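You operate a simulated robot arm through the tools that you are given. There is no shell and no other tool. Be economical: measure what you need, move in short steps, check, and stop when the job is done.

The job below is to be done with a simulated robot arm. You get a single attempt, and the scene is never put back.

TASK
Fit the pink cartridge and trial-charge the receiver to the green band.
Fine: release valve shut before the inlet opens, inlet shut in the band, then release the air to the grey band and leave that valve open.
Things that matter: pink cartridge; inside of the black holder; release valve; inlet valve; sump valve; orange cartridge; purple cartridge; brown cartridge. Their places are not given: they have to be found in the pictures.

The check looks at the end state, three seconds after you hand in, the way a careful person would. Anything else that was tipped, shoved, dropped, spilled or broken makes it a failure.

THE ROBOT
A 7-joint arm with a two-finger parallel gripper, fixed in place. Base frame: the origin is at the foot of the arm, x ahead of it, y to its left, z up; the work surface is at about z = 640. Units: mm, degrees, N and s.
With the tool pointing down near the work surface it reaches from about 120 to 640 mm from the base axis. Its first joint turns from -66.0 to 66.0 degrees. Payload 2.4 kg.
The TCP is the grasp point between the finger pads, 30 mm short of the fingertips. In the tool frame z runs along the fingers and y along their closing line. The gripper opens to 94 mm. The fingers are 28 mm wide and 10 mm thick; the gripper's body (50 by 96 mm) begins 55 mm behind the TCP.
Orientation is that of the tool frame in the base frame, as a unit quaternion [x, y, z, w]. With the fingers straight down and closing along the base's y, the tool's x points along the base's -x, its y along +y and its z along -z.

THE INTERFACE
- The arm moves only by the tool send_rows. Its argument "plan" is a list of rows, each a list of 3 entries, a list of its own where there are three numbers: the shift along the base's x, y, z in mm, then the turn, a rotation vector about the base's x, y, z in degrees, then the opening, from 0 (shut) to 1 (fully open). In form: [[[dx, dy, dz], [ax, ay, az], claw], ...]. A call has 1 to 10 rows; each row is the pose to reach, as a shift and turn from the pose commanded when the call began. Each row takes 0.2 s and may step no farther than 50 mm and 8.6 degrees from the row before; otherwise, or with a gripper value out of range, the whole call is refused. Where a pose cannot be reached the arm comes as near as it can. A force on the tool above 40 N (or 10 N above the force at the start of the call, whichever is more), or a blocked arm, ends the call early, and 0.2 s more pass. The fingers move at their own pace (about 153 mm/s each) and stop on an object; they squeeze with about 35 N. The grip force told is the motor's: it shows also when the fingers shut on nothing. Time passes only in rows, and 0.2 s behind the last, so rows that repeat a pose let the fingers close. The reply holds the time, the measured pose of the TCP, the force on the tool along the base axes, the opening and the grip force, in the units named above and with some noise.
- Cameras (640 x 400 px; columns grow to the right, rows downward): "scene" is fixed at [25.3, 468.2, 1439.4]; the picture's right is [-0.84, -0.54, 0.00], its down [-0.33, 0.51, -0.80] and it looks along [0.43, -0.67, -0.61] (base axes); focal length 342 px, centre (320, 200). "wrist" rides on the gripper at [-37, 0, -58] in the tool frame; the picture's right is [0.00, -1.00, 0.00], its down [0.97, 0.00, -0.24] and it looks along [0.24, 0.00, 0.97] (tool axes); focal length 218 px, centre (320, 200).
- snapshot(camera): a new picture of that camera. The clock stands still meanwhile.
- locate(camera, pixels): for up to 12 pixels [column, row] of the newest picture of that camera ("zoom" is the newest enlarged one), the place [x, y, z] in the base frame of the surface seen there, good to about 2 mm. The clock stands still meanwhile.
- close_up(camera, box): a new picture of the part [left, top, right, bottom] of that camera's present view, enlarged. The clock stands still meanwhile.
- sign_off(): hands the job in; it is judged then, once.

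Work in short steps. Measure before you move; look again where a grasp or a placing could have gone wrong, and mend it. You have 80 turns and 46 pictures in all, those below and enlarged ones among them. Open the gripper and draw the arm clear of the work before you hand the job in, unless the task says otherwise; then end with one line.

The tools are called after "Call:" as a command line: name --argument value ..., lists and objects as JSON in quotes. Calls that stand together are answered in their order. send_rows: Moves the arm, as the interface text tells. Its arguments: {"type":"object","properties":{"plan":{"type":"array","items":{"type":"array"}}},"required":["plan"]} The other tools are called the same way: snapshot (camera) takes a picture; locate (camera, pixels) gives the place of the surface under pixels of a picture; close_up (camera, box) takes an enlarged picture of a part of a camera's view; sign_off () hands the job in.

At the start:

```text
t: 0.0
position: [396.6, -140.9, 995.3]
tool_rot: [-0.001, 1.0, 0.0, 0.0]
force: [0.2, 0.1, -0.4]
gripper_width: 94.2
grip_force: 0.1
```

scene: 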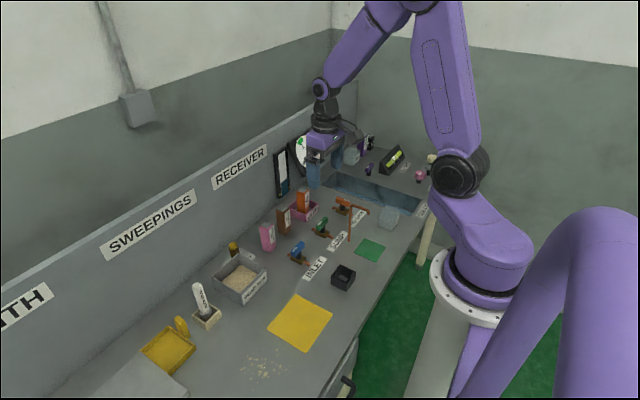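
wrist: 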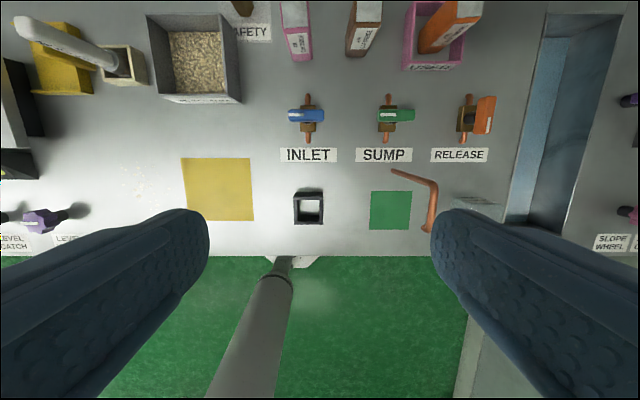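

The wrist picture shows the black holder near (308,207), valves at (308,116), (390,116), (470,116), the pink cartridge near (297,30). I enlarge the relevant parts.

Call:
close_up --camera "scene" --box '[220, 120, 420, 300]'

Call:
close_up --camera "wrist" --box '[230, 0, 530, 240]'

```text
2.22 times, centred on (320, 210) of scene
```

zoom: 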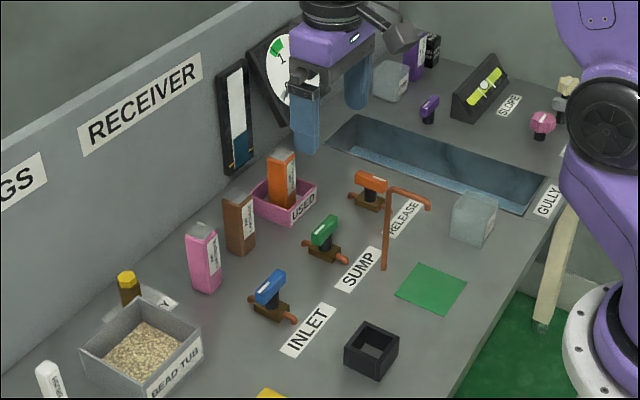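

```text
1.67 times, centred on (380, 120) of wrist
```

zoom: 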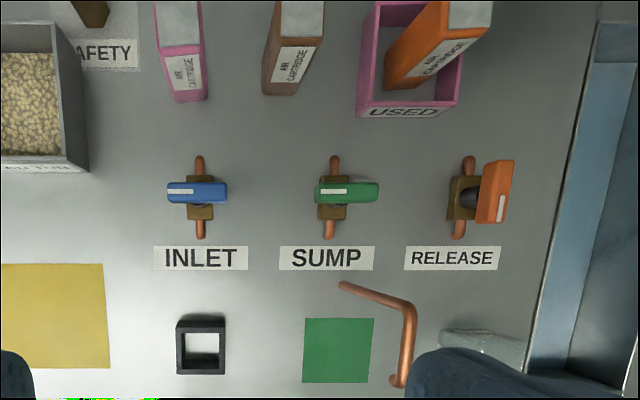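

I measure the cartridge, holder, handles and the bent pipe on the newest enlarged wrist picture.

Call:
locate --camera "zoom" --pixels '[[180, 25], [166, 45], [202, 45], [182, 95], [180, 320], [222, 320], [180, 370], [222, 370], [202, 345], [345, 287], [411, 308], [396, 382]]'

Call:
locate --camera "zoom" --pixels '[[170, 192], [225, 192], [318, 193], [376, 193], [497, 163], [487, 220], [468, 200], [200, 160], [200, 235], [469, 160], [459, 235], [510, 163]]'

```text
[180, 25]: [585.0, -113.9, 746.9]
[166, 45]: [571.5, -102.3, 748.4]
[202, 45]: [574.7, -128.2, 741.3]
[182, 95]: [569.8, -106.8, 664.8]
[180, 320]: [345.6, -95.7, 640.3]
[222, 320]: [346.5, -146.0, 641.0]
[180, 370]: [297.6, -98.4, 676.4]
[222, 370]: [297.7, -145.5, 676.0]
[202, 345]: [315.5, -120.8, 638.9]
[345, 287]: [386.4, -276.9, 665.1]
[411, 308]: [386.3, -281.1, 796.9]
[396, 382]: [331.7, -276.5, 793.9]
```

```text
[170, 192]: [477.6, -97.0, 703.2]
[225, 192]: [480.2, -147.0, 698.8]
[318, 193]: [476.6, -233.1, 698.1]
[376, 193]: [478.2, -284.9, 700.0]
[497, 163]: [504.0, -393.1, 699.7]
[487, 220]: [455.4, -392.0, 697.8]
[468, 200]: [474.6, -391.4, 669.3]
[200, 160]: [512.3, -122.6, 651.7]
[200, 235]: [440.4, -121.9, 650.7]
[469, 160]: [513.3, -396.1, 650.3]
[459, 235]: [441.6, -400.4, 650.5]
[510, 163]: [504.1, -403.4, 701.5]
```

Release handle lies along its pipe (open), inlet and sump lie across (shut); holder is about (322,-121), pink cartridge about (585,-115). I move toward the cartridge at a safe height for a closer look.

Call:
send_rows --plan '[[[35, 9, -25], [0, 0, 0], 1], [[70, 18, -50], [0, 0, 0], 1], [[105, 25, -80], [0, 0, 0], 0.7], [[125, 25, -105], [0, 0, 0], 0.7], [[125, 25, -105], [0, 0, 0], 0.7]]'

Call:
snapshot --camera "wrist"

Call:
snapshot --camera "scene"

```text
t: 1.2
position: [522.6, -114.6, 890.5]
tool_rot: [0.0, 1.0, 0.0, 0.0]
force: [-0.1, 0.6, 0.3]
gripper_width: 65.7
grip_force: 0.1
```

```text
41 pictures are left
```

wrist: 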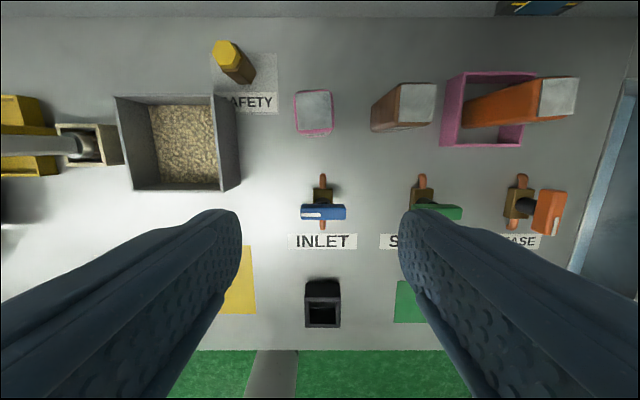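

```text
40 pictures are left
```

scene: 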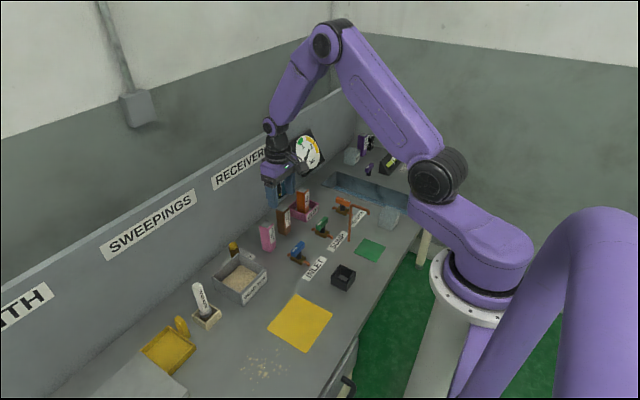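

Pink top face spans about (296–333, 91–135) in the wrist picture; I enlarge it, the gauge too, and measure the corners.

Call:
close_up --camera "scene" --box '[262, 120, 342, 170]'

Call:
close_up --camera "wrist" --box '[250, 60, 410, 160]'

Call:
locate --camera "wrist" --pixels '[[309, 283], [337, 283], [308, 325], [337, 325], [322, 312], [313, 303], [332, 303], [312, 321], [333, 321], [320, 10], [400, 90], [520, 10]]'

```text
8.00 times, centred on (302, 145) of scene
```

zoom: 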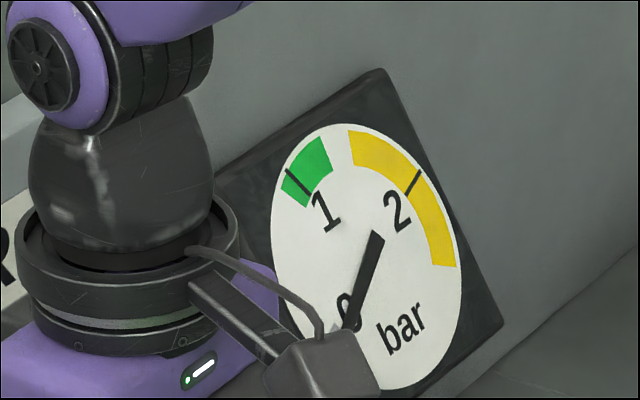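

```text
4.00 times, centred on (330, 110) of wrist
```

zoom: 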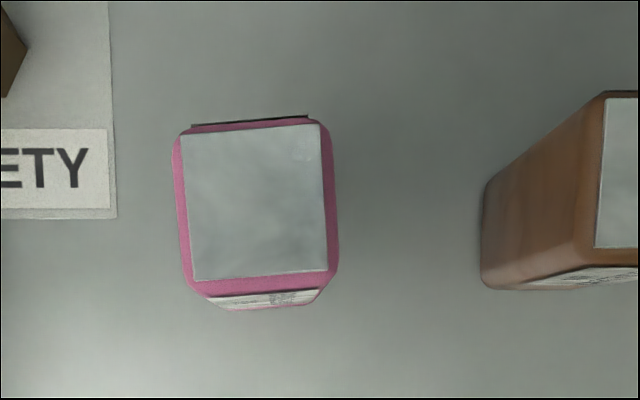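

```text
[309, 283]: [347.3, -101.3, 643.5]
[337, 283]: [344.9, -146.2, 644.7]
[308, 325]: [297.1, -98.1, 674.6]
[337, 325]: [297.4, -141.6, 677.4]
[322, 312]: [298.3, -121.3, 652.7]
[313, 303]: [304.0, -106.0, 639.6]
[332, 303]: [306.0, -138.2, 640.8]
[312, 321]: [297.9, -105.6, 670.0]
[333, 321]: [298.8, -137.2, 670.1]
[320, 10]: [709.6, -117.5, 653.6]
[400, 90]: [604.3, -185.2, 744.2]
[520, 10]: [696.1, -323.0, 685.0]
```

Now the corners of the pink top and of the brown cartridge in the enlarged picture.

Call:
locate --camera "zoom" --pixels '[[185, 140], [316, 128], [197, 275], [322, 268], [255, 200], [178, 150], [330, 150], [260, 300], [490, 230], [605, 110], [332, 265], [187, 275]]'

```text
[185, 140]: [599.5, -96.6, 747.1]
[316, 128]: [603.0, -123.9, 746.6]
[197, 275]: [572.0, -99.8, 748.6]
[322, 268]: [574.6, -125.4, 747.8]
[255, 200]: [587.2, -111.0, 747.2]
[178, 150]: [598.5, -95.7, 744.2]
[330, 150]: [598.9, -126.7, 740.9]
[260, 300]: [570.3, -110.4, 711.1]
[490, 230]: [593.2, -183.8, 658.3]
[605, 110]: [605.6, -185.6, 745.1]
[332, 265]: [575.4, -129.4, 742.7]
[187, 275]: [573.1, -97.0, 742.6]
```

Pink top centre ≈ (587,-112), yaw ≈ +6°, about 32 mm square. I hover above it turned 6.3° with tips still above its top, and check.

Call:
send_rows --plan '[[[40, 1.5, -30], [0, 0, 3], 0.62], [[64.5, 2.6, -60], [0, 0, 6.3], 0.62], [[64.5, 2.6, -95], [0, 0, 6.3], 0.62], [[64.5, 2.6, -95], [0, 0, 6.3], 0.62]]'

Call:
snapshot --camera "wrist"

```text
t: 2.2
position: [589.6, -110.8, 795.6]
tool_rot: [-0.056, 0.998, -0.001, 0.0]
force: [1.0, 0.0, 0.0]
gripper_width: 58.1
grip_force: 0.0
```

```text
37 pictures are left
```

wrist: 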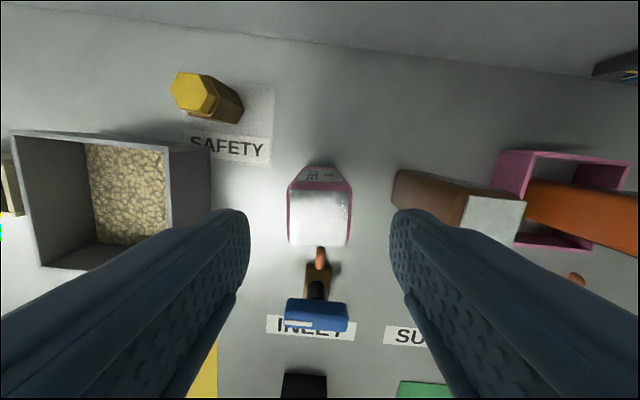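

The cartridge is centred (col 320) and square with the fingers. I check the bead tub's right edge clearance before descending.

Call:
locate --camera "wrist" --pixels '[[207, 150], [209, 200], [405, 190], [320, 205], [292, 240], [346, 240], [294, 192], [347, 192]]'

```text
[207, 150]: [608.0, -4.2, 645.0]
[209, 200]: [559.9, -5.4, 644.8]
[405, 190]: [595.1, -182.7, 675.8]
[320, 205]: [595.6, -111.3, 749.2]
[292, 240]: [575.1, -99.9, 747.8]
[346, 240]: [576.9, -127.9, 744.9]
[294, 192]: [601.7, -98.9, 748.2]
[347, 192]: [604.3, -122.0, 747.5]
```

Clear on both sides. Descend to z≈718 and close.

Call:
send_rows --plan '[[[-1, -1, -40], [0, 0, 0], 0.62], [[-1, -1, -77], [0, 0, 0], 0.62], [[-1, -1, -77], [0, 0, 0], 0.62], [[-1, -1, -77], [0, 0, 0], 0], [[-1, -1, -77], [0, 0, 0], 0], [[-1, -1, -77], [0, 0, 0], 0]]'

```text
t: 3.6
position: [583.9, -111.2, 720.1]
tool_rot: [-0.055, 0.998, 0.001, -0.001]
force: [0.2, 0.0, -0.1]
gripper_width: 39.8
grip_force: 35.2
```

Gripped at 39.8 mm width. Lift straight up and verify.

Call:
send_rows --plan '[[[0, 0, 20], [0, 0, 0], 0], [[0, 0, 60], [0, 0, 0], 0], [[0, 0, 100], [0, 0, 0], 0], [[0, 0, 100], [0, 0, 0], 0]]'

Call:
snapshot --camera "wrist"

Call:
close_up --camera "scene" --box '[220, 140, 380, 300]'

```text
t: 4.6
position: [583.9, -112.9, 819.6]
tool_rot: [-0.055, 0.998, 0.0, 0.0]
force: [0.8, 0.5, -1.9]
gripper_width: 39.7
grip_force: 35.2
```

```text
36 pictures are left
```

wrist: 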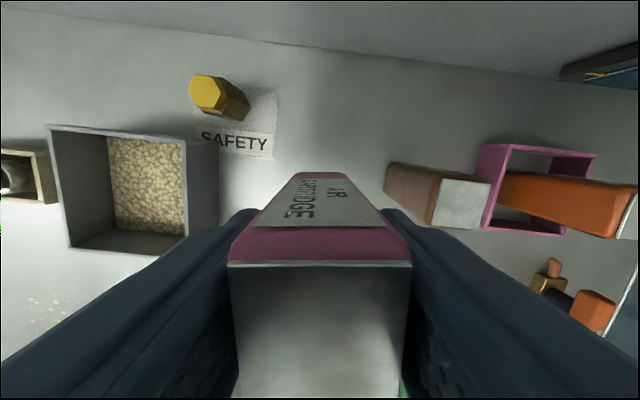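

```text
2.50 times, centred on (300, 220) of scene
```

zoom: 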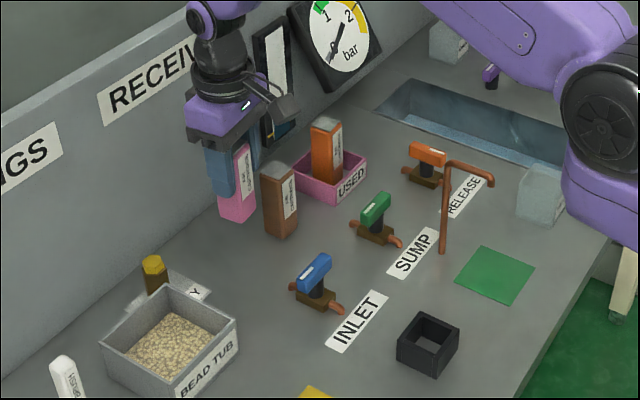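

The cartridge is firmly held. I measure its top edges against the TCP, and the holder's inner corners in the enlarged scene picture.

Call:
locate --camera "wrist" --pixels '[[236, 270], [404, 270], [320, 270], [320, 390], [240, 390], [396, 385], [320, 240], [320, 185]]'

Call:
locate --camera "zoom" --pixels '[[427, 316], [400, 343], [458, 325], [433, 370], [428, 319], [406, 343], [453, 326], [432, 352], [440, 338], [420, 340], [446, 350], [432, 330]]'

```text
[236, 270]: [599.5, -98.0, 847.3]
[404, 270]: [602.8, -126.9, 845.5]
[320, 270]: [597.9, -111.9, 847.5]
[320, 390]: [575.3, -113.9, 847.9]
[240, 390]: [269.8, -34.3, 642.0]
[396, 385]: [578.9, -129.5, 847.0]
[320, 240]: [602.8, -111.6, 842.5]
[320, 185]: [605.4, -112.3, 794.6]
```

```text
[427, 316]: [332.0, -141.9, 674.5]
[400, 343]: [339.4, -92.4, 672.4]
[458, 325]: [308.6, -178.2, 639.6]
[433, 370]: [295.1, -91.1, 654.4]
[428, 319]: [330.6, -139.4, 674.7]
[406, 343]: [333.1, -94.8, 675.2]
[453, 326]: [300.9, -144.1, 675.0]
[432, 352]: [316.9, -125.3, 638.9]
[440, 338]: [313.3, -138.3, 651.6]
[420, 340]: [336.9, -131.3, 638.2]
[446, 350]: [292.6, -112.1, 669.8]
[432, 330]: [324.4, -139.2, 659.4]
```

Cartridge body spans x≈570–605, centre ≈ +3.5 mm in x from the TCP. I take a strong enlargement of the holder to fix its inner edges, and of the held cartridge.

Call:
close_up --camera "scene" --box '[320, 257, 368, 293]'

Call:
locate --camera "zoom" --pixels '[[320, 60], [320, 200]]'

```text
11.11 times, centred on (344, 275) of scene
```

zoom: 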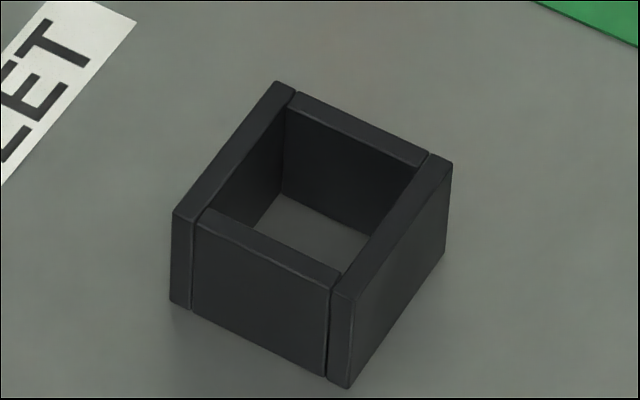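

```text
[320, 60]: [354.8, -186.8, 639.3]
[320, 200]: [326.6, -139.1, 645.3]
```

Sample the wall tops' centre lines.

Call:
locate --camera "zoom" --pixels '[[276, 90], [186, 212], [232, 152], [440, 168], [342, 286], [393, 226], [358, 130], [270, 245], [285, 100], [207, 218], [420, 158], [330, 275]]'

Call:
locate --camera "zoom" --pixels '[[276, 130], [260, 150], [350, 155], [330, 145], [375, 160], [240, 175], [262, 228], [282, 235], [359, 255], [380, 225], [230, 280], [400, 250]]'

```text
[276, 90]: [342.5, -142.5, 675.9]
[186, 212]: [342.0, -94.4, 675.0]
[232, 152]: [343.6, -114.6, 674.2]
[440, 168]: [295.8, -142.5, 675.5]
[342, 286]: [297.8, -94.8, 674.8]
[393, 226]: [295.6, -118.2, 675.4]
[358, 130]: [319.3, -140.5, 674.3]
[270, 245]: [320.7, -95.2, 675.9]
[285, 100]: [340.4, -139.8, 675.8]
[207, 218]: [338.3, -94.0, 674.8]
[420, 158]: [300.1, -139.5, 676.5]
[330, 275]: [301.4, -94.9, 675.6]
```

```text
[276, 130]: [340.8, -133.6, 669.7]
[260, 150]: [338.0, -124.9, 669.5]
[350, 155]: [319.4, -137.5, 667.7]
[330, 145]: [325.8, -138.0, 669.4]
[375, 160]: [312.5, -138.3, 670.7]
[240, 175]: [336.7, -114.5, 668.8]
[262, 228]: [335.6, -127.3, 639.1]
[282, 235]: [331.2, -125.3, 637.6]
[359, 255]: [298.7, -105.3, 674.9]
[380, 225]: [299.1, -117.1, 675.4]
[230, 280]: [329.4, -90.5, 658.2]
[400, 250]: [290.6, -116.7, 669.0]
```

Holder centre ≈ (319.3,-118), inner ≈ 40 mm, top z 675. I carry the cartridge toward it at height, turning back 6.3°.

Call:
send_rows --plan '[[[-30, 0, 10], [0, 0, -1], 0], [[-75, -1, 10], [0, 0, -3], 0], [[-120, -2, 10], [0, 0, -5], 0], [[-165, -3, 10], [0, 0, -6.3], 0], [[-210, -4, 0], [0, 0, -6.3], 0], [[-250, -5, -20], [0, 0, -6.3], 0], [[-268.4, -5, -40], [0, 0, -6.3], 0], [[-268.4, -5, -40], [0, 0, -6.3], 0], [[-268.4, -5, -40], [0, 0, -6.3], 0]]'

Call:
close_up --camera "scene" --box '[300, 200, 396, 296]'

Call:
snapshot --camera "wrist"

```text
t: 6.6
position: [314.8, -118.9, 781.0]
tool_rot: [0.0, 1.0, -0.001, 0.0]
force: [-0.5, 0.3, -1.4]
gripper_width: 39.8
grip_force: 35.2
```

```text
4.17 times, centred on (348, 248) of scene
```

zoom: 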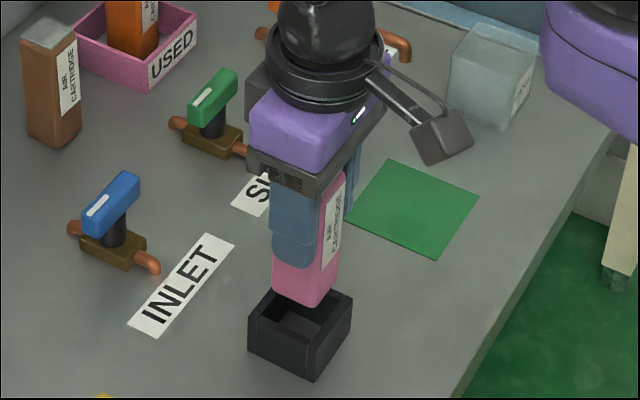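

```text
32 pictures are left
```

wrist: 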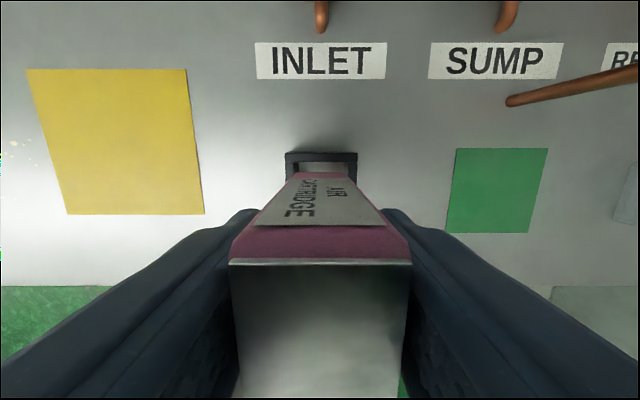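

The cartridge hangs over the holder (wrist: bottom edge near row 172, holder back wall 286–357). I enlarge to compare their alignment.

Call:
close_up --camera "wrist" --box '[272, 140, 368, 200]'

Call:
locate --camera "zoom" --pixels '[[100, 100], [560, 100], [160, 220], [500, 220], [320, 230], [320, 85], [320, 110], [150, 250], [520, 250], [320, 350], [120, 160], [540, 160]]'

```text
6.67 times, centred on (320, 170) of wrist
```

zoom: 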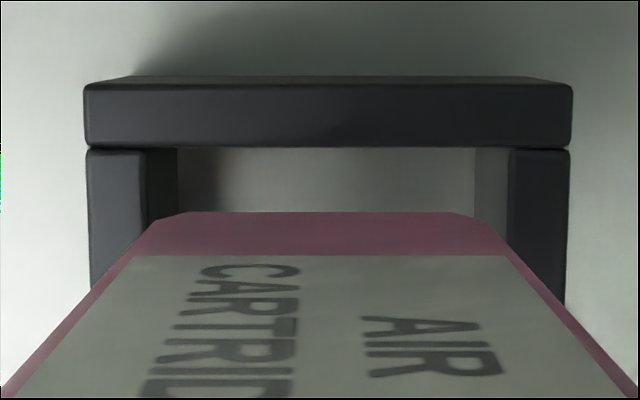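

```text
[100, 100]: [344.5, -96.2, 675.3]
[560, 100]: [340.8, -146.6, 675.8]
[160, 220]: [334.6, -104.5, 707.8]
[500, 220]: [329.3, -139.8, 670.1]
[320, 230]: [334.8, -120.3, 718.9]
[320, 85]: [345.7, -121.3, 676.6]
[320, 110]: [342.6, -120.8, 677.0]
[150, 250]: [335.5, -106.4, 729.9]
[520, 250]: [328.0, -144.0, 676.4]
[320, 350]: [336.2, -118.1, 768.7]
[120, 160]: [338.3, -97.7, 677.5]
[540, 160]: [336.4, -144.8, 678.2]
```

In y the cartridge matches the holder within ~0.3 mm; in x it needs about +2 mm. I shift and lower in small steps to just inside the mouth.

Call:
send_rows --plan '[[[2, -0.2, -8], [0, 0, 0], 0], [[2, -0.2, -16], [0, 0, 0], 0], [[2, -0.2, -22], [0, 0, 0], 0], [[2, -0.2, -26], [0, 0, 0], 0], [[2, -0.2, -29], [0, 0, 0], 0], [[2, -0.2, -32], [0, 0, 0], 0], [[2, -0.2, -32], [0, 0, 0], 0]]'

Call:
close_up --camera "scene" --box '[312, 235, 376, 295]'

```text
t: 8.2
position: [317.6, -118.5, 748.1]
tool_rot: [0.001, 1.0, 0.0, -0.001]
force: [-8.3, -2.6, 29.2]
gripper_width: 39.9
grip_force: 35.0
```

```text
6.67 times, centred on (344, 265) of scene
```

zoom: 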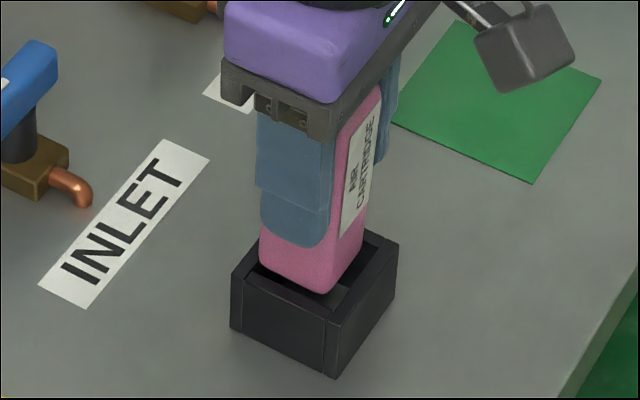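

Contact at 29 N with force toward -x: it likely sits on the +x wall. I measure the faces in this picture.

Call:
locate --camera "zoom" --pixels '[[290, 265], [310, 270], [275, 260], [340, 265], [350, 255], [355, 235], [345, 310], [390, 250], [368, 280], [285, 298], [242, 272], [310, 308]]'

Call:
close_up --camera "wrist" --box '[272, 140, 368, 200]'

```text
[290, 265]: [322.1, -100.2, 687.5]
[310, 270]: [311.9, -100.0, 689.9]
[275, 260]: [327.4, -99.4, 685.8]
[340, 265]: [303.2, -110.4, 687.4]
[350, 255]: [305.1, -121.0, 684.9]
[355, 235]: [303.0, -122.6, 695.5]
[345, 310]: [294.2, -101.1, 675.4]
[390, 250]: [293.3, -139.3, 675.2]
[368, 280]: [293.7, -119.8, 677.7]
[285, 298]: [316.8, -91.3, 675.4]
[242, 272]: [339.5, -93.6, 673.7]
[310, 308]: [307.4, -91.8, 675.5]
```

```text
6.67 times, centred on (320, 170) of wrist
```

zoom: 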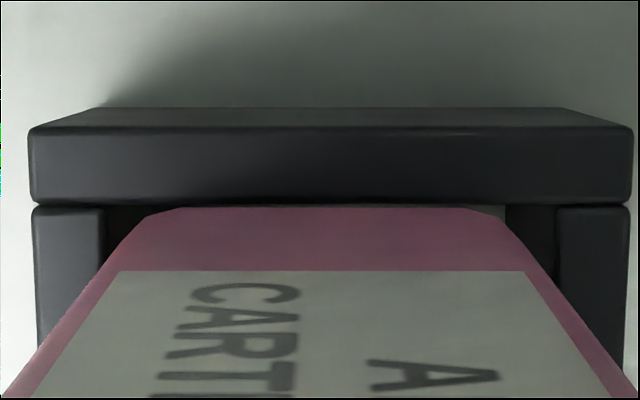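

The cartridge's +x bottom edge is on the +x wall (wrist row ~206) and there is more gap at right than left. I lift, shift x −3.5 and y −1, and lower again.

Call:
send_rows --plan '[[[0, 0, 8], [0, 0, 0], 0], [[-3.5, -1, 8], [0, 0, 0], 0], [[-3.5, -1, 4], [0, 0, 0], 0], [[-3.5, -1, 1], [0, 0, 0], 0], [[-3.5, -1, -3], [0, 0, 0], 0], [[-3.5, -1, -6], [0, 0, 0], 0], [[-3.5, -1, -6], [0, 0, 0], 0]]'

Call:
close_up --camera "wrist" --box '[256, 130, 384, 210]'

```text
t: 9.8
position: [315.2, -120.3, 741.0]
tool_rot: [0.0, 1.0, 0.0, -0.001]
force: [0.0, -0.4, -1.2]
gripper_width: 40.1
grip_force: 35.3
```

```text
5.00 times, centred on (320, 170) of wrist
```

zoom: 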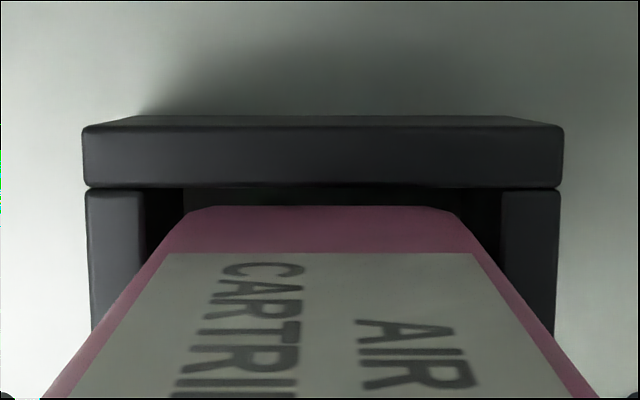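

No contact force, gaps symmetric; the bottom is inside. I lower on to the floor of the holder.

Call:
send_rows --plan '[[[0, 0, -5], [0, 0, 0], 0], [[0, 0, -10], [0, 0, 0], 0], [[0, 0, -14], [0, 0, 0], 0], [[0, 0, -17], [0, 0, 0], 0], [[0, 0, -19], [0, 0, 0], 0], [[0, 0, -20.5], [0, 0, 0], 0]]'

Call:
close_up --camera "scene" --box '[312, 235, 376, 295]'

```text
t: 11.2
position: [316.1, -120.3, 720.5]
tool_rot: [0.001, 1.0, 0.0, 0.0]
force: [-0.2, -0.2, -1.4]
gripper_width: 39.9
grip_force: 35.0
```

```text
6.67 times, centred on (344, 265) of scene
```

zoom: 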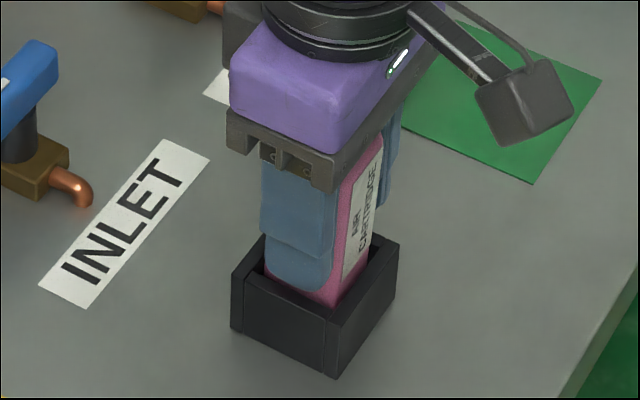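

No floor contact yet; I lower a few more millimetres.

Call:
send_rows --plan '[[[0, 0, -1], [0, 0, 0], 0], [[0, 0, -2], [0, 0, 0], 0], [[0, 0, -3], [0, 0, 0], 0], [[0, 0, -3], [0, 0, 0], 0]]'

```text
t: 12.2
position: [315.2, -121.2, 717.3]
tool_rot: [0.0, 1.0, -0.001, 0.0]
force: [-0.5, 1.2, -0.8]
gripper_width: 39.8
grip_force: 34.7
```

Call:
send_rows --plan '[[[0, 0, -1], [0, 0, 0], 0], [[0, 0, -2], [0, 0, 0], 0], [[0, 0, -3], [0, 0, 0], 0], [[0, 0, -4], [0, 0, 0], 0], [[0, 0, -4], [0, 0, 0], 0]]'

Call:
close_up --camera "scene" --box '[312, 235, 376, 295]'

```text
t: 13.4
position: [314.9, -120.5, 712.8]
tool_rot: [-0.001, 1.0, 0.001, -0.001]
force: [-0.1, -0.1, -1.2]
gripper_width: 39.8
grip_force: 35.5
```

```text
6.67 times, centred on (344, 265) of scene
```

zoom: 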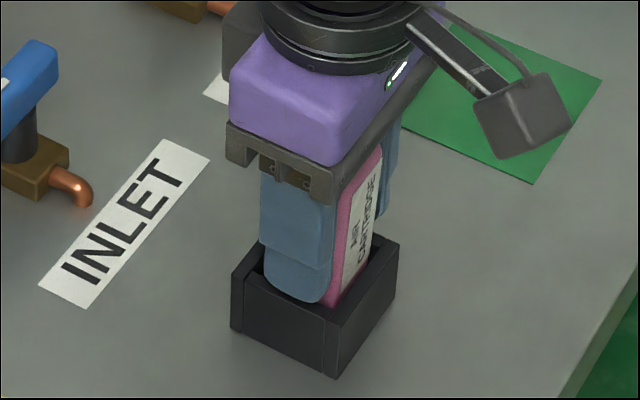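

By the slip seen at contact (~7.5 mm) the floor should be reached about now; I lower 1.5 mm and read force.

Call:
send_rows --plan '[[[0, 0, -0.8], [0, 0, 0], 0], [[0, 0, -1.6], [0, 0, 0], 0], [[0, 0, -1.6], [0, 0, 0], 0]]'

```text
t: 14.2
position: [315.0, -120.7, 713.6]
tool_rot: [0.0, 1.0, 0.0, -0.001]
force: [-0.9, 0.5, 28.9]
gripper_width: 39.6
grip_force: 35.1
```

Floor contact (29 N). Open modestly and rise straight up.

Call:
send_rows --plan '[[[0, 0, 1], [0, 0, 0], 0.6], [[0, 0, 1], [0, 0, 0], 0.6], [[0, 0, 30], [0, 0, 0], 0.6], [[0, 0, 70], [0, 0, 0], 0.6], [[0, 0, 110], [0, 0, 0], 0.6], [[0, 0, 140], [0, 0, 0], 0.6]]'

Call:
close_up --camera "scene" --box '[220, 130, 410, 300]'

```text
t: 15.6
position: [314.7, -120.9, 851.0]
tool_rot: [0.0, 1.0, 0.0, 0.0]
force: [-0.7, -0.9, 0.0]
gripper_width: 56.6
grip_force: 0.0
```

```text
2.35 times, centred on (315, 215) of scene
```

zoom: 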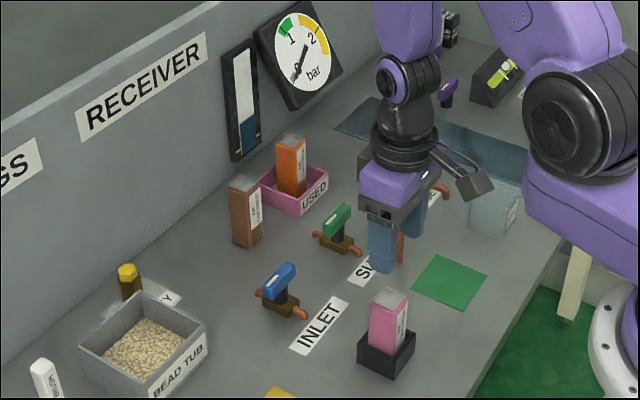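

The pink cartridge stands in the holder. Now a look at the dial and the column beside it.

Call:
close_up --camera "scene" --box '[268, 128, 332, 192]'

```text
6.25 times, centred on (300, 160) of scene
```

zoom: 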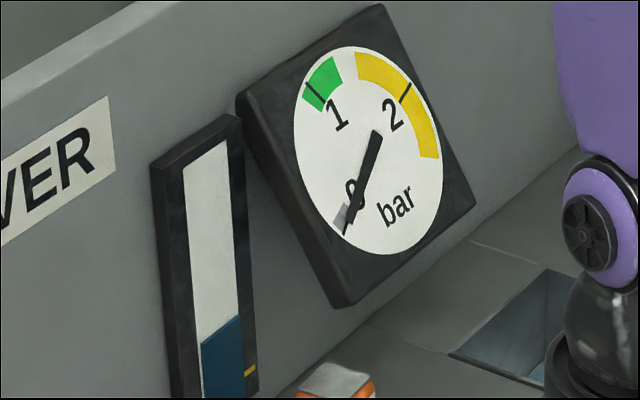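

Needle is at 0 inside/next to the grey band; green is around 1 bar, yellow higher is to be avoided. I travel at z≈851 round the bent pipe to above the release valve (478,-398).

Call:
send_rows --plan '[[[45, 0, 0], [0, 0, 0], 0.6], [[90, 0, 0], [0, 0, 0], 0.5], [[130, -15, 0], [0, 0, 0], 0.4], [[155, -50, 0], [0, 0, 0], 0.4], [[163, -97, 0], [0, 0, 0], 0.4], [[163, -145, 0], [0, 0, 0], 0.4], [[163, -192, 0], [0, 0, 0], 0.4], [[163, -240, 0], [0, 0, 0], 0.4], [[163, -277, 0], [0, 0, 0], 0.4], [[163, -277, 0], [0, 0, 0], 0.4]]'

Call:
snapshot --camera "wrist"

```text
t: 17.8
position: [477.4, -396.1, 852.5]
tool_rot: [-0.001, 1.0, 0.0, 0.0]
force: [-0.4, 0.5, 0.0]
gripper_width: 37.5
grip_force: 0.1
```

```text
23 pictures are left
```

wrist: 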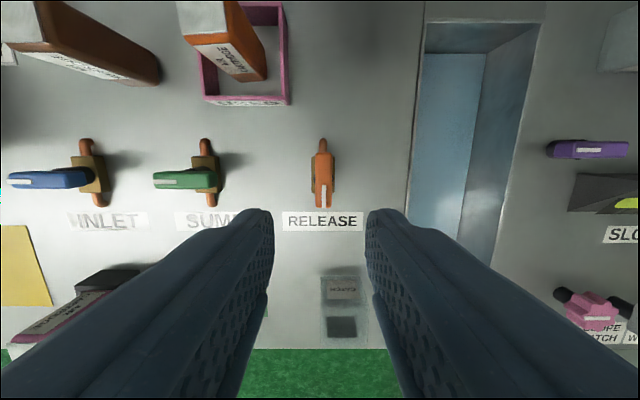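

The release handle is in line with the fingers' slot at (323,180). I measure its ends, sides, and the inlet handle.

Call:
locate --camera "wrist" --pixels '[[323, 158], [323, 203], [313, 180], [332, 180], [323, 180], [323, 145], [12, 180], [85, 178], [50, 179], [160, 180], [210, 180], [333, 188]]'

```text
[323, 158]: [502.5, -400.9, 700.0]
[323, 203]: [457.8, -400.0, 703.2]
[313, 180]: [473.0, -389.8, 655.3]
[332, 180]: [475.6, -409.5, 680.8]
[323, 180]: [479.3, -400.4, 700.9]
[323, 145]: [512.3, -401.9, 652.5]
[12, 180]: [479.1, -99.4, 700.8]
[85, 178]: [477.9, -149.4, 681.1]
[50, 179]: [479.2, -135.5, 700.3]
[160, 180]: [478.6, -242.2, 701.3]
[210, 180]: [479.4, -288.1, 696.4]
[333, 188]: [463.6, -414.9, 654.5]
```

Release handle centre ≈ (479,-400), top z 701. I descend astride it to z≈706 and close.

Call:
send_rows --plan '[[[1.3, -4, -40], [0, 0, 0], 0.4], [[1.3, -4, -80], [0, 0, 0], 0.4], [[1.3, -4, -120], [0, 0, 0], 0.4], [[1.3, -4, -146], [0, 0, 0], 0.4], [[1.3, -4, -146], [0, 0, 0], 0.4], [[1.3, -4, -146], [0, 0, 0], 0], [[1.3, -4, -146], [0, 0, 0], 0], [[1.3, -4, -146], [0, 0, 0], 0]]'

```text
t: 19.6
position: [479.8, -399.4, 705.9]
tool_rot: [-0.002, 1.0, 0.001, -0.001]
force: [-1.0, 12.7, 4.3]
gripper_width: 16.6
grip_force: 45.2
```

Gripped (16.6 mm). I begin turning −z (toward the shut direction, stripe from −x to +y), first a little to test.

Call:
send_rows --plan '[[[-0.5, 0.5, 0], [0, 0, -6], 0], [[-0.5, 0.5, 0], [0, 0, -14], 0], [[-0.5, 0.5, 0], [0, 0, -22], 0]]'

```text
t: 20.4
position: [480.0, -399.6, 704.5]
tool_rot: [0.19, 0.982, 0.002, 0.0]
force: [0.2, 15.4, -1.7]
gripper_width: 17.1
grip_force: 46.0
```

It turns freely (22° done). Continue to 90°.

Call:
send_rows --plan '[[[0, 1, 0], [0, 0, -8], 0], [[0, 1, 0], [0, 0, -16], 0], [[0, 1, 0], [0, 0, -24], 0], [[0, 1, 0], [0, 0, -32], 0], [[0, 1, 0], [0, 0, -40], 0], [[0, 1, 0], [0, 0, -48], 0], [[0, 1, 0], [0, 0, -56], 0], [[0, 1, 0], [0, 0, -63], 0], [[0, 1, 0], [0, 0, -68], 0], [[0, 1, 0], [0, 0, -68], 0]]'

```text
t: 22.6
position: [481.3, -399.6, 706.4]
tool_rot: [0.706, 0.708, -0.001, 0.0]
force: [12.6, 7.2, -24.3]
gripper_width: 16.7
grip_force: 44.4
```

Turned to −90°. Open the fingers, rise, and look.

Call:
send_rows --plan '[[[0, 0, 0], [0, 0, 0], 0.4], [[0, 0, 0], [0, 0, 0], 0.4], [[0, 0, 40], [0, 0, 0], 0.4], [[0, 0, 80], [0, 0, 0], 0.4], [[0, 0, 120], [0, 0, 0], 0.4], [[0, 10, 146], [0, 0, 0], 0.4]]'

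Call:
snapshot --camera "wrist"

```text
t: 24.0
position: [479.3, -390.5, 852.4]
tool_rot: [0.707, 0.707, 0.001, 0.0]
force: [-0.7, -0.2, -0.1]
gripper_width: 37.6
grip_force: 0.1
```

```text
22 pictures are left
```

wrist: 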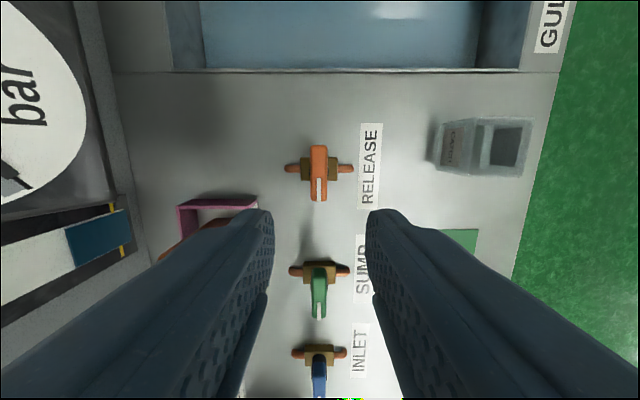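

Release handle now lies across, like the other shut valves. I travel at height to above the inlet valve (478.5,-122).

Call:
send_rows --plan '[[[0, 48, 0], [0, 0, 0], 0.4], [[0, 96, 0], [0, 0, 0], 0.4], [[0, 144, 0], [0, 0, 0], 0.4], [[0, 192, 0], [0, 0, 0], 0.4], [[-0.5, 240, 0], [0, 0, 0], 0.4], [[-0.5, 268.5, 0], [0, 0, 0], 0.4], [[-0.5, 268.5, 0], [0, 0, 0], 0.4]]'

Call:
snapshot --camera "wrist"

Call:
snapshot --camera "scene"

```text
t: 25.6
position: [478.9, -121.8, 850.7]
tool_rot: [0.707, 0.707, 0.0, 0.0]
force: [-0.6, 0.4, 0.4]
gripper_width: 37.5
grip_force: 0.1
```

```text
21 pictures are left
```

wrist: 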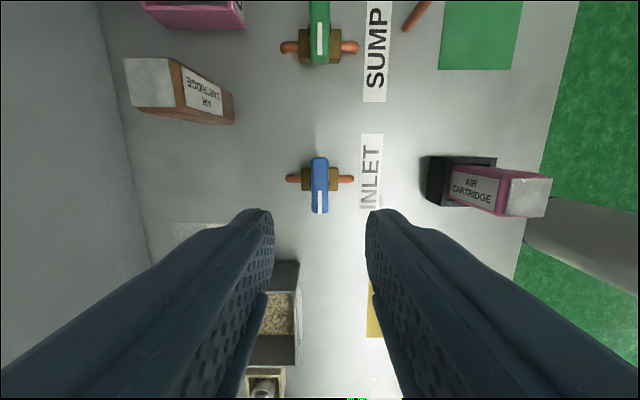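

```text
20 pictures are left
```

scene: 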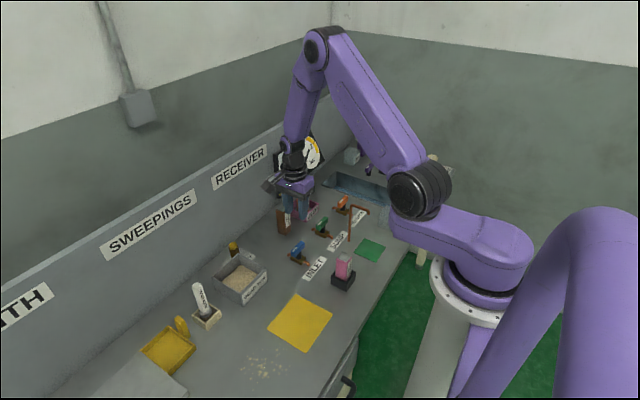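

I measure the inlet handle and the nearby pink cartridge top for clearance.

Call:
locate --camera "wrist" --pixels '[[320, 162], [320, 208], [320, 185], [505, 196], [530, 196], [178, 85], [300, 179], [350, 179]]'

```text
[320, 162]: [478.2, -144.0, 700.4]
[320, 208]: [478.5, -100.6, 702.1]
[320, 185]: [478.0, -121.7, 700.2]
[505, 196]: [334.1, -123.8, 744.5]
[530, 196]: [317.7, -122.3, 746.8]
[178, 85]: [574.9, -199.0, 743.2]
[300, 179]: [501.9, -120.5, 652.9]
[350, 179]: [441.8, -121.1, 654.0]
```

Centre (478,-122). Descend to z≈706 and close on it.

Call:
send_rows --plan '[[[-0.5, 0, -40], [0, 0, 0], 0.4], [[-0.5, 0, -80], [0, 0, 0], 0.4], [[-0.5, 0, -120], [0, 0, 0], 0.4], [[-0.5, 0, -145], [0, 0, 0], 0.4], [[-0.5, 0, -145], [0, 0, 0], 0.4], [[-0.5, 0, -145], [0, 0, 0], 0], [[-0.5, 0, -145], [0, 0, 0], 0], [[-0.5, 0, -145], [0, 0, 0], 0]]'

Call:
snapshot --camera "scene"

```text
t: 27.4
position: [480.8, -121.6, 704.1]
tool_rot: [0.706, 0.708, 0.0, 0.002]
force: [12.0, 0.4, -12.5]
gripper_width: 17.0
grip_force: 45.1
```

```text
19 pictures are left
```

scene: 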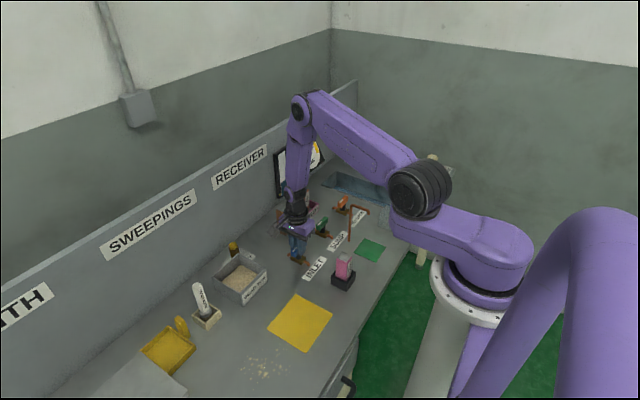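

The forearm covers much of the dial; I enlarge to see what remains readable.

Call:
close_up --camera "scene" --box '[262, 130, 334, 200]'

```text
5.71 times, centred on (298, 165) of scene
```

zoom: 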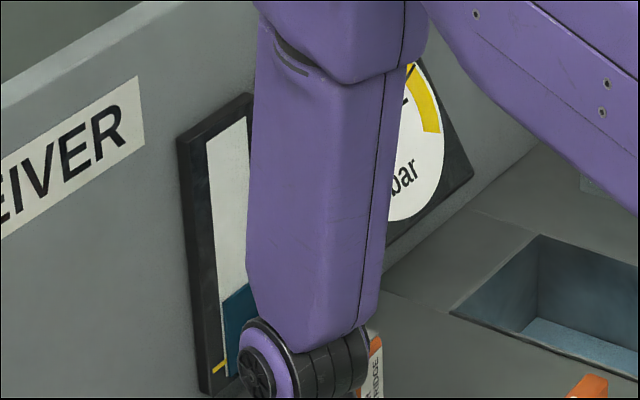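

The dial is unreadable from this posture, so I use a calibrated pulse: turn the inlet +40° toward open and straight back, then retreat to read the dial.

Call:
send_rows --plan '[[[1, 0, 0], [0, 0, 8.5], 0], [[1, 0, 0], [0, 0, 17], 0], [[1, 0, 0], [0, 0, 25.5], 0], [[1, 0, 0], [0, 0, 34], 0], [[1, 0, 0], [0, 0, 40], 0], [[1, 0, 0], [0, 0, 32], 0], [[1, 0, 0], [0, 0, 24], 0], [[1, 0, 0], [0, 0, 16], 0], [[1, 0, 0], [0, 0, 8], 0], [[1, 0, 0], [0, 0, 0], 0]]'

```text
t: 28.1
position: [479.9, -121.4, 704.9]
tool_rot: [0.567, 0.823, 0.001, 0.002]
force: [5.9, -1.3, -11.5]
gripper_width: 16.8
grip_force: 45.2
stopped in row 3: the force on the tool passed its limit (the readings are from after the stop); the commanded pose is now the measured one
```

Stopped early at ~21°. A wrist picture tells whether the handle follows.

Call:
snapshot --camera "wrist"

```text
17 pictures are left
```

wrist: 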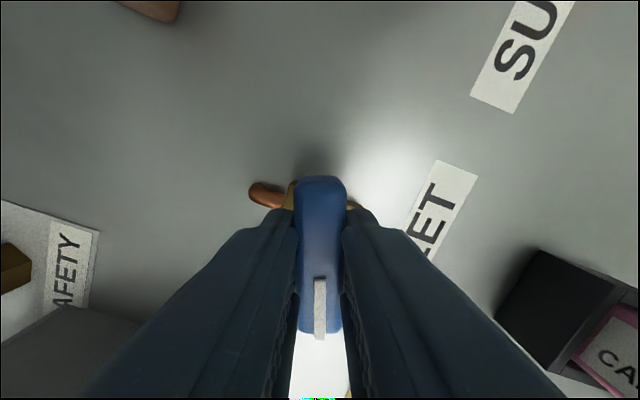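

Handle follows the grip. I continue the pulse with smaller steps: on to ~40°, then back to shut.

Call:
send_rows --plan '[[[0, 0, 0], [0, 0, 6], 0], [[0, 0, 0], [0, 0, 13], 0], [[0, 0, 0], [0, 0, 19], 0], [[0, 0, 0], [0, 0, 12], 0], [[0, 0, 0], [0, 0, 5], 0], [[0, 0, 0], [0, 0, -2], 0], [[0, 0, 0], [0, 0, -9], 0], [[0, 0, 0], [0, 0, -16], 0], [[0, 0, 0], [0, 0, -21], 0], [[0, 0, 0], [0, 0, -21], 0]]'

```text
t: 30.2
position: [478.8, -121.8, 705.9]
tool_rot: [0.706, 0.709, 0.001, 0.003]
force: [6.4, -1.7, -10.8]
gripper_width: 17.1
grip_force: 45.1
stopped in row 10: the force on the tool passed its limit (the readings are from after the stop); the commanded pose is now the measured one
```

Back at the shut stop. Open, rise and draw back to read the dial.

Call:
send_rows --plan '[[[0, 0, 0], [0, 0, 0], 0.4], [[0, 0, 0], [0, 0, 0], 0.4], [[0, 0, 45], [0, 0, 0], 0.4], [[0, 0, 90], [0, 0, 0], 0.4], [[-30, 0, 125], [0, 0, 0], 0.4], [[-75, 0, 140], [0, 0, 0], 0.4], [[-120, 0, 145], [0, 0, 0], 0.4]]'

Call:
close_up --camera "scene" --box '[262, 128, 342, 208]'

```text
t: 31.8
position: [357.8, -122.4, 851.5]
tool_rot: [0.705, 0.709, 0.001, 0.003]
force: [-1.0, 0.6, -0.3]
gripper_width: 37.4
grip_force: 0.2
```

```text
5.00 times, centred on (302, 168) of scene
```

zoom: 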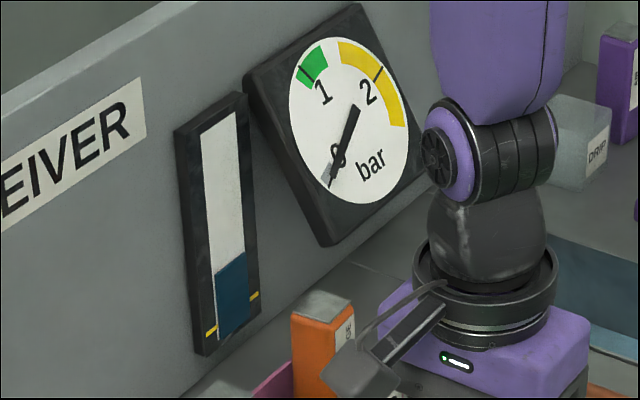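

Needle still at 0 — 40° let nothing through. I return to the inlet handle and grip again.

Call:
send_rows --plan '[[[45, 0, -5], [0, 0, 0], 0.4], [[90, 0, -20], [0, 0, 0], 0.4], [[120, 0, -60], [0, 0, 0], 0.4], [[120.3, 0.3, -105], [0, 0, 0], 0.4], [[120.3, 0.3, -145], [0, 0, 0], 0.4], [[120.3, 0.3, -145], [0, 0, 0], 0.4], [[120.3, 0.3, -145], [0, 0, 0], 0], [[120.3, 0.3, -145], [0, 0, 0], 0], [[120.3, 0.3, -145], [0, 0, 0], 0]]'

Call:
send_rows --plan '[[[0, 0, 0], [0, 0, 7], 0], [[0, 0, 0], [0, 0, 14], 0], [[0, 0, 0], [0, 0, 21], 0], [[0, 0, 0], [0, 0, 28], 0], [[0, 0, 0], [0, 0, 35], 0]]'

```text
t: 33.8
position: [479.6, -121.0, 703.8]
tool_rot: [0.705, 0.709, 0.001, 0.001]
force: [-0.3, -1.1, -10.7]
gripper_width: 16.9
grip_force: 45.0
```

```text
t: 35.0
position: [481.8, -120.9, 705.8]
tool_rot: [0.459, 0.889, 0.001, 0.004]
force: [8.6, -1.3, -22.2]
gripper_width: 17.2
grip_force: 45.1
```

At 35°. Now on to ~71° and back in one run, then shut.

Call:
send_rows --plan '[[[0, 0, 0], [0, 0, 8], 0], [[0, 0, 0], [0, 0, 16], 0], [[0, 0, 0], [0, 0, 24], 0], [[0, 0, 0], [0, 0, 32], 0], [[0, 0, 0], [0, 0, 36], 0], [[0, 0, 0], [0, 0, 28], 0], [[0, 0, 0], [0, 0, 20], 0], [[0, 0, 0], [0, 0, 12], 0], [[0, 0, 0], [0, 0, 4], 0], [[0, 0, 0], [0, 0, -4], 0]]'

Call:
send_rows --plan '[[[0, 0, 0], [0, 0, -8], 0], [[0, 0, 0], [0, 0, -16], 0], [[0, 0, 0], [0, 0, -24], 0], [[0, 0, 0], [0, 0, -31], 0], [[0, 0, 0], [0, 0, -31.5], 0]]'

```text
t: 37.2
position: [481.2, -120.2, 705.4]
tool_rot: [0.491, 0.871, 0.0, 0.002]
force: [12.7, 10.0, -16.7]
gripper_width: 16.8
grip_force: 45.1
```

```text
t: 38.4
position: [479.6, -120.4, 705.4]
tool_rot: [0.709, 0.705, 0.001, 0.001]
force: [13.0, 8.0, -21.3]
gripper_width: 16.9
grip_force: 45.2
```

Shut again. Retreat and read.

Call:
send_rows --plan '[[[0, 0, 0], [0, 0, 0], 0.4], [[0, 0, 0], [0, 0, 0], 0.4], [[0, 0, 45], [0, 0, 0], 0.4], [[0, 0, 90], [0, 0, 0], 0.4], [[-30, 0, 125], [0, 0, 0], 0.4], [[-75, 0, 140], [0, 0, 0], 0.4], [[-120, 0, 145], [0, 0, 0], 0.4]]'

Call:
close_up --camera "scene" --box '[262, 128, 342, 208]'

```text
t: 40.0
position: [359.1, -121.7, 850.3]
tool_rot: [0.709, 0.705, 0.0, 0.002]
force: [0.0, 0.4, 0.3]
gripper_width: 37.9
grip_force: 0.1
```

```text
5.00 times, centred on (302, 168) of scene
```

zoom: 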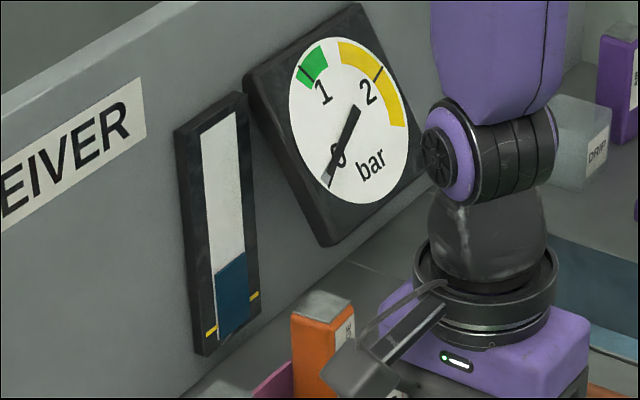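

Only a trace of movement, so flow is slow. I grip again and open the inlet fully this time, then watch from clear.

Call:
send_rows --plan '[[[45, 0, -5], [0, 0, 0], 0.4], [[90, 0, -20], [0, 0, 0], 0.4], [[119, 0, -60], [0, 0, 0], 0.4], [[119, -0.5, -105], [0, 0, 0], 0.4], [[119, -0.5, -145], [0, 0, 0], 0.4], [[119, -0.5, -145], [0, 0, 0], 0.4], [[119, -0.5, -145], [0, 0, 0], 0], [[119, -0.5, -145], [0, 0, 0], 0], [[119, -0.5, -145], [0, 0, 0], 0]]'

Call:
send_rows --plan '[[[0, 0, 0], [0, 0, 7], 0], [[0, 0, 0], [0, 0, 14], 0], [[0, 0, 0], [0, 0, 21], 0], [[0, 0, 0], [0, 0, 28], 0], [[0, 0, 0], [0, 0, 35], 0], [[0, 0, 0], [0, 0, 42], 0]]'

Call:
send_rows --plan '[[[0, 0, 0], [0, 0, 8], 0], [[0, 0, 0], [0, 0, 16], 0], [[0, 0, 0], [0, 0, 24], 0], [[0, 0, 0], [0, 0, 32], 0], [[0, 0, 0], [0, 0, 40], 0], [[0, 0, 0], [0, 0, 47], 0]]'

```text
t: 42.0
position: [479.6, -123.3, 704.4]
tool_rot: [0.708, 0.706, 0.002, 0.006]
force: [20.8, 5.0, 21.8]
gripper_width: 17.1
grip_force: 44.4
```

```text
t: 43.3
position: [481.1, -122.4, 704.7]
tool_rot: [0.449, 0.893, 0.002, 0.008]
force: [7.3, -0.8, -12.7]
gripper_width: 17.1
grip_force: 44.8
stopped in row 6: the force on the tool passed its limit (the readings are from after the stop); the commanded pose is now the measured one
```

```text
t: 44.7
position: [482.4, -119.6, 705.2]
tool_rot: [0.052, 0.999, 0.004, 0.006]
force: [15.7, 21.3, -13.5]
gripper_width: 16.8
grip_force: 45.4
```

Inlet now ~84° open. Let go, retreat and read.

Call:
send_rows --plan '[[[0, 0, 0], [0, 0, 0], 0.4], [[0, 0, 0], [0, 0, 0], 0.4], [[0, 0, 45], [0, 0, 0], 0.4], [[0, 0, 90], [0, 0, 0], 0.4], [[-30, 0, 125], [0, 0, 0], 0.4], [[-75, 0, 140], [0, 0, 0], 0.4], [[-120, 0, 145], [0, 0, 0], 0.4]]'

Call:
close_up --camera "scene" --box '[262, 128, 342, 208]'

```text
t: 46.3
position: [361.1, -120.1, 852.6]
tool_rot: [0.058, 0.998, 0.004, 0.005]
force: [0.2, 0.2, 0.9]
gripper_width: 37.9
grip_force: 0.1
```

```text
5.00 times, centred on (302, 168) of scene
```

zoom: 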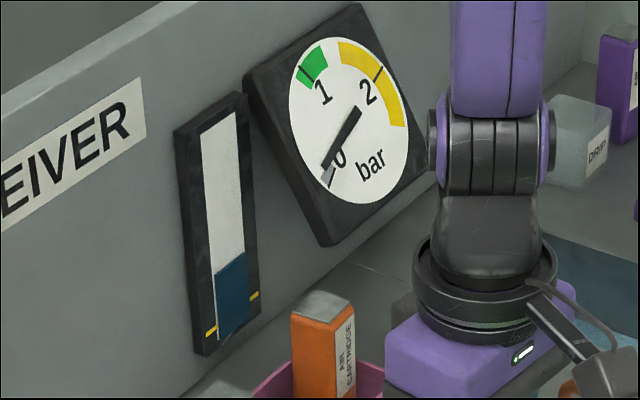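

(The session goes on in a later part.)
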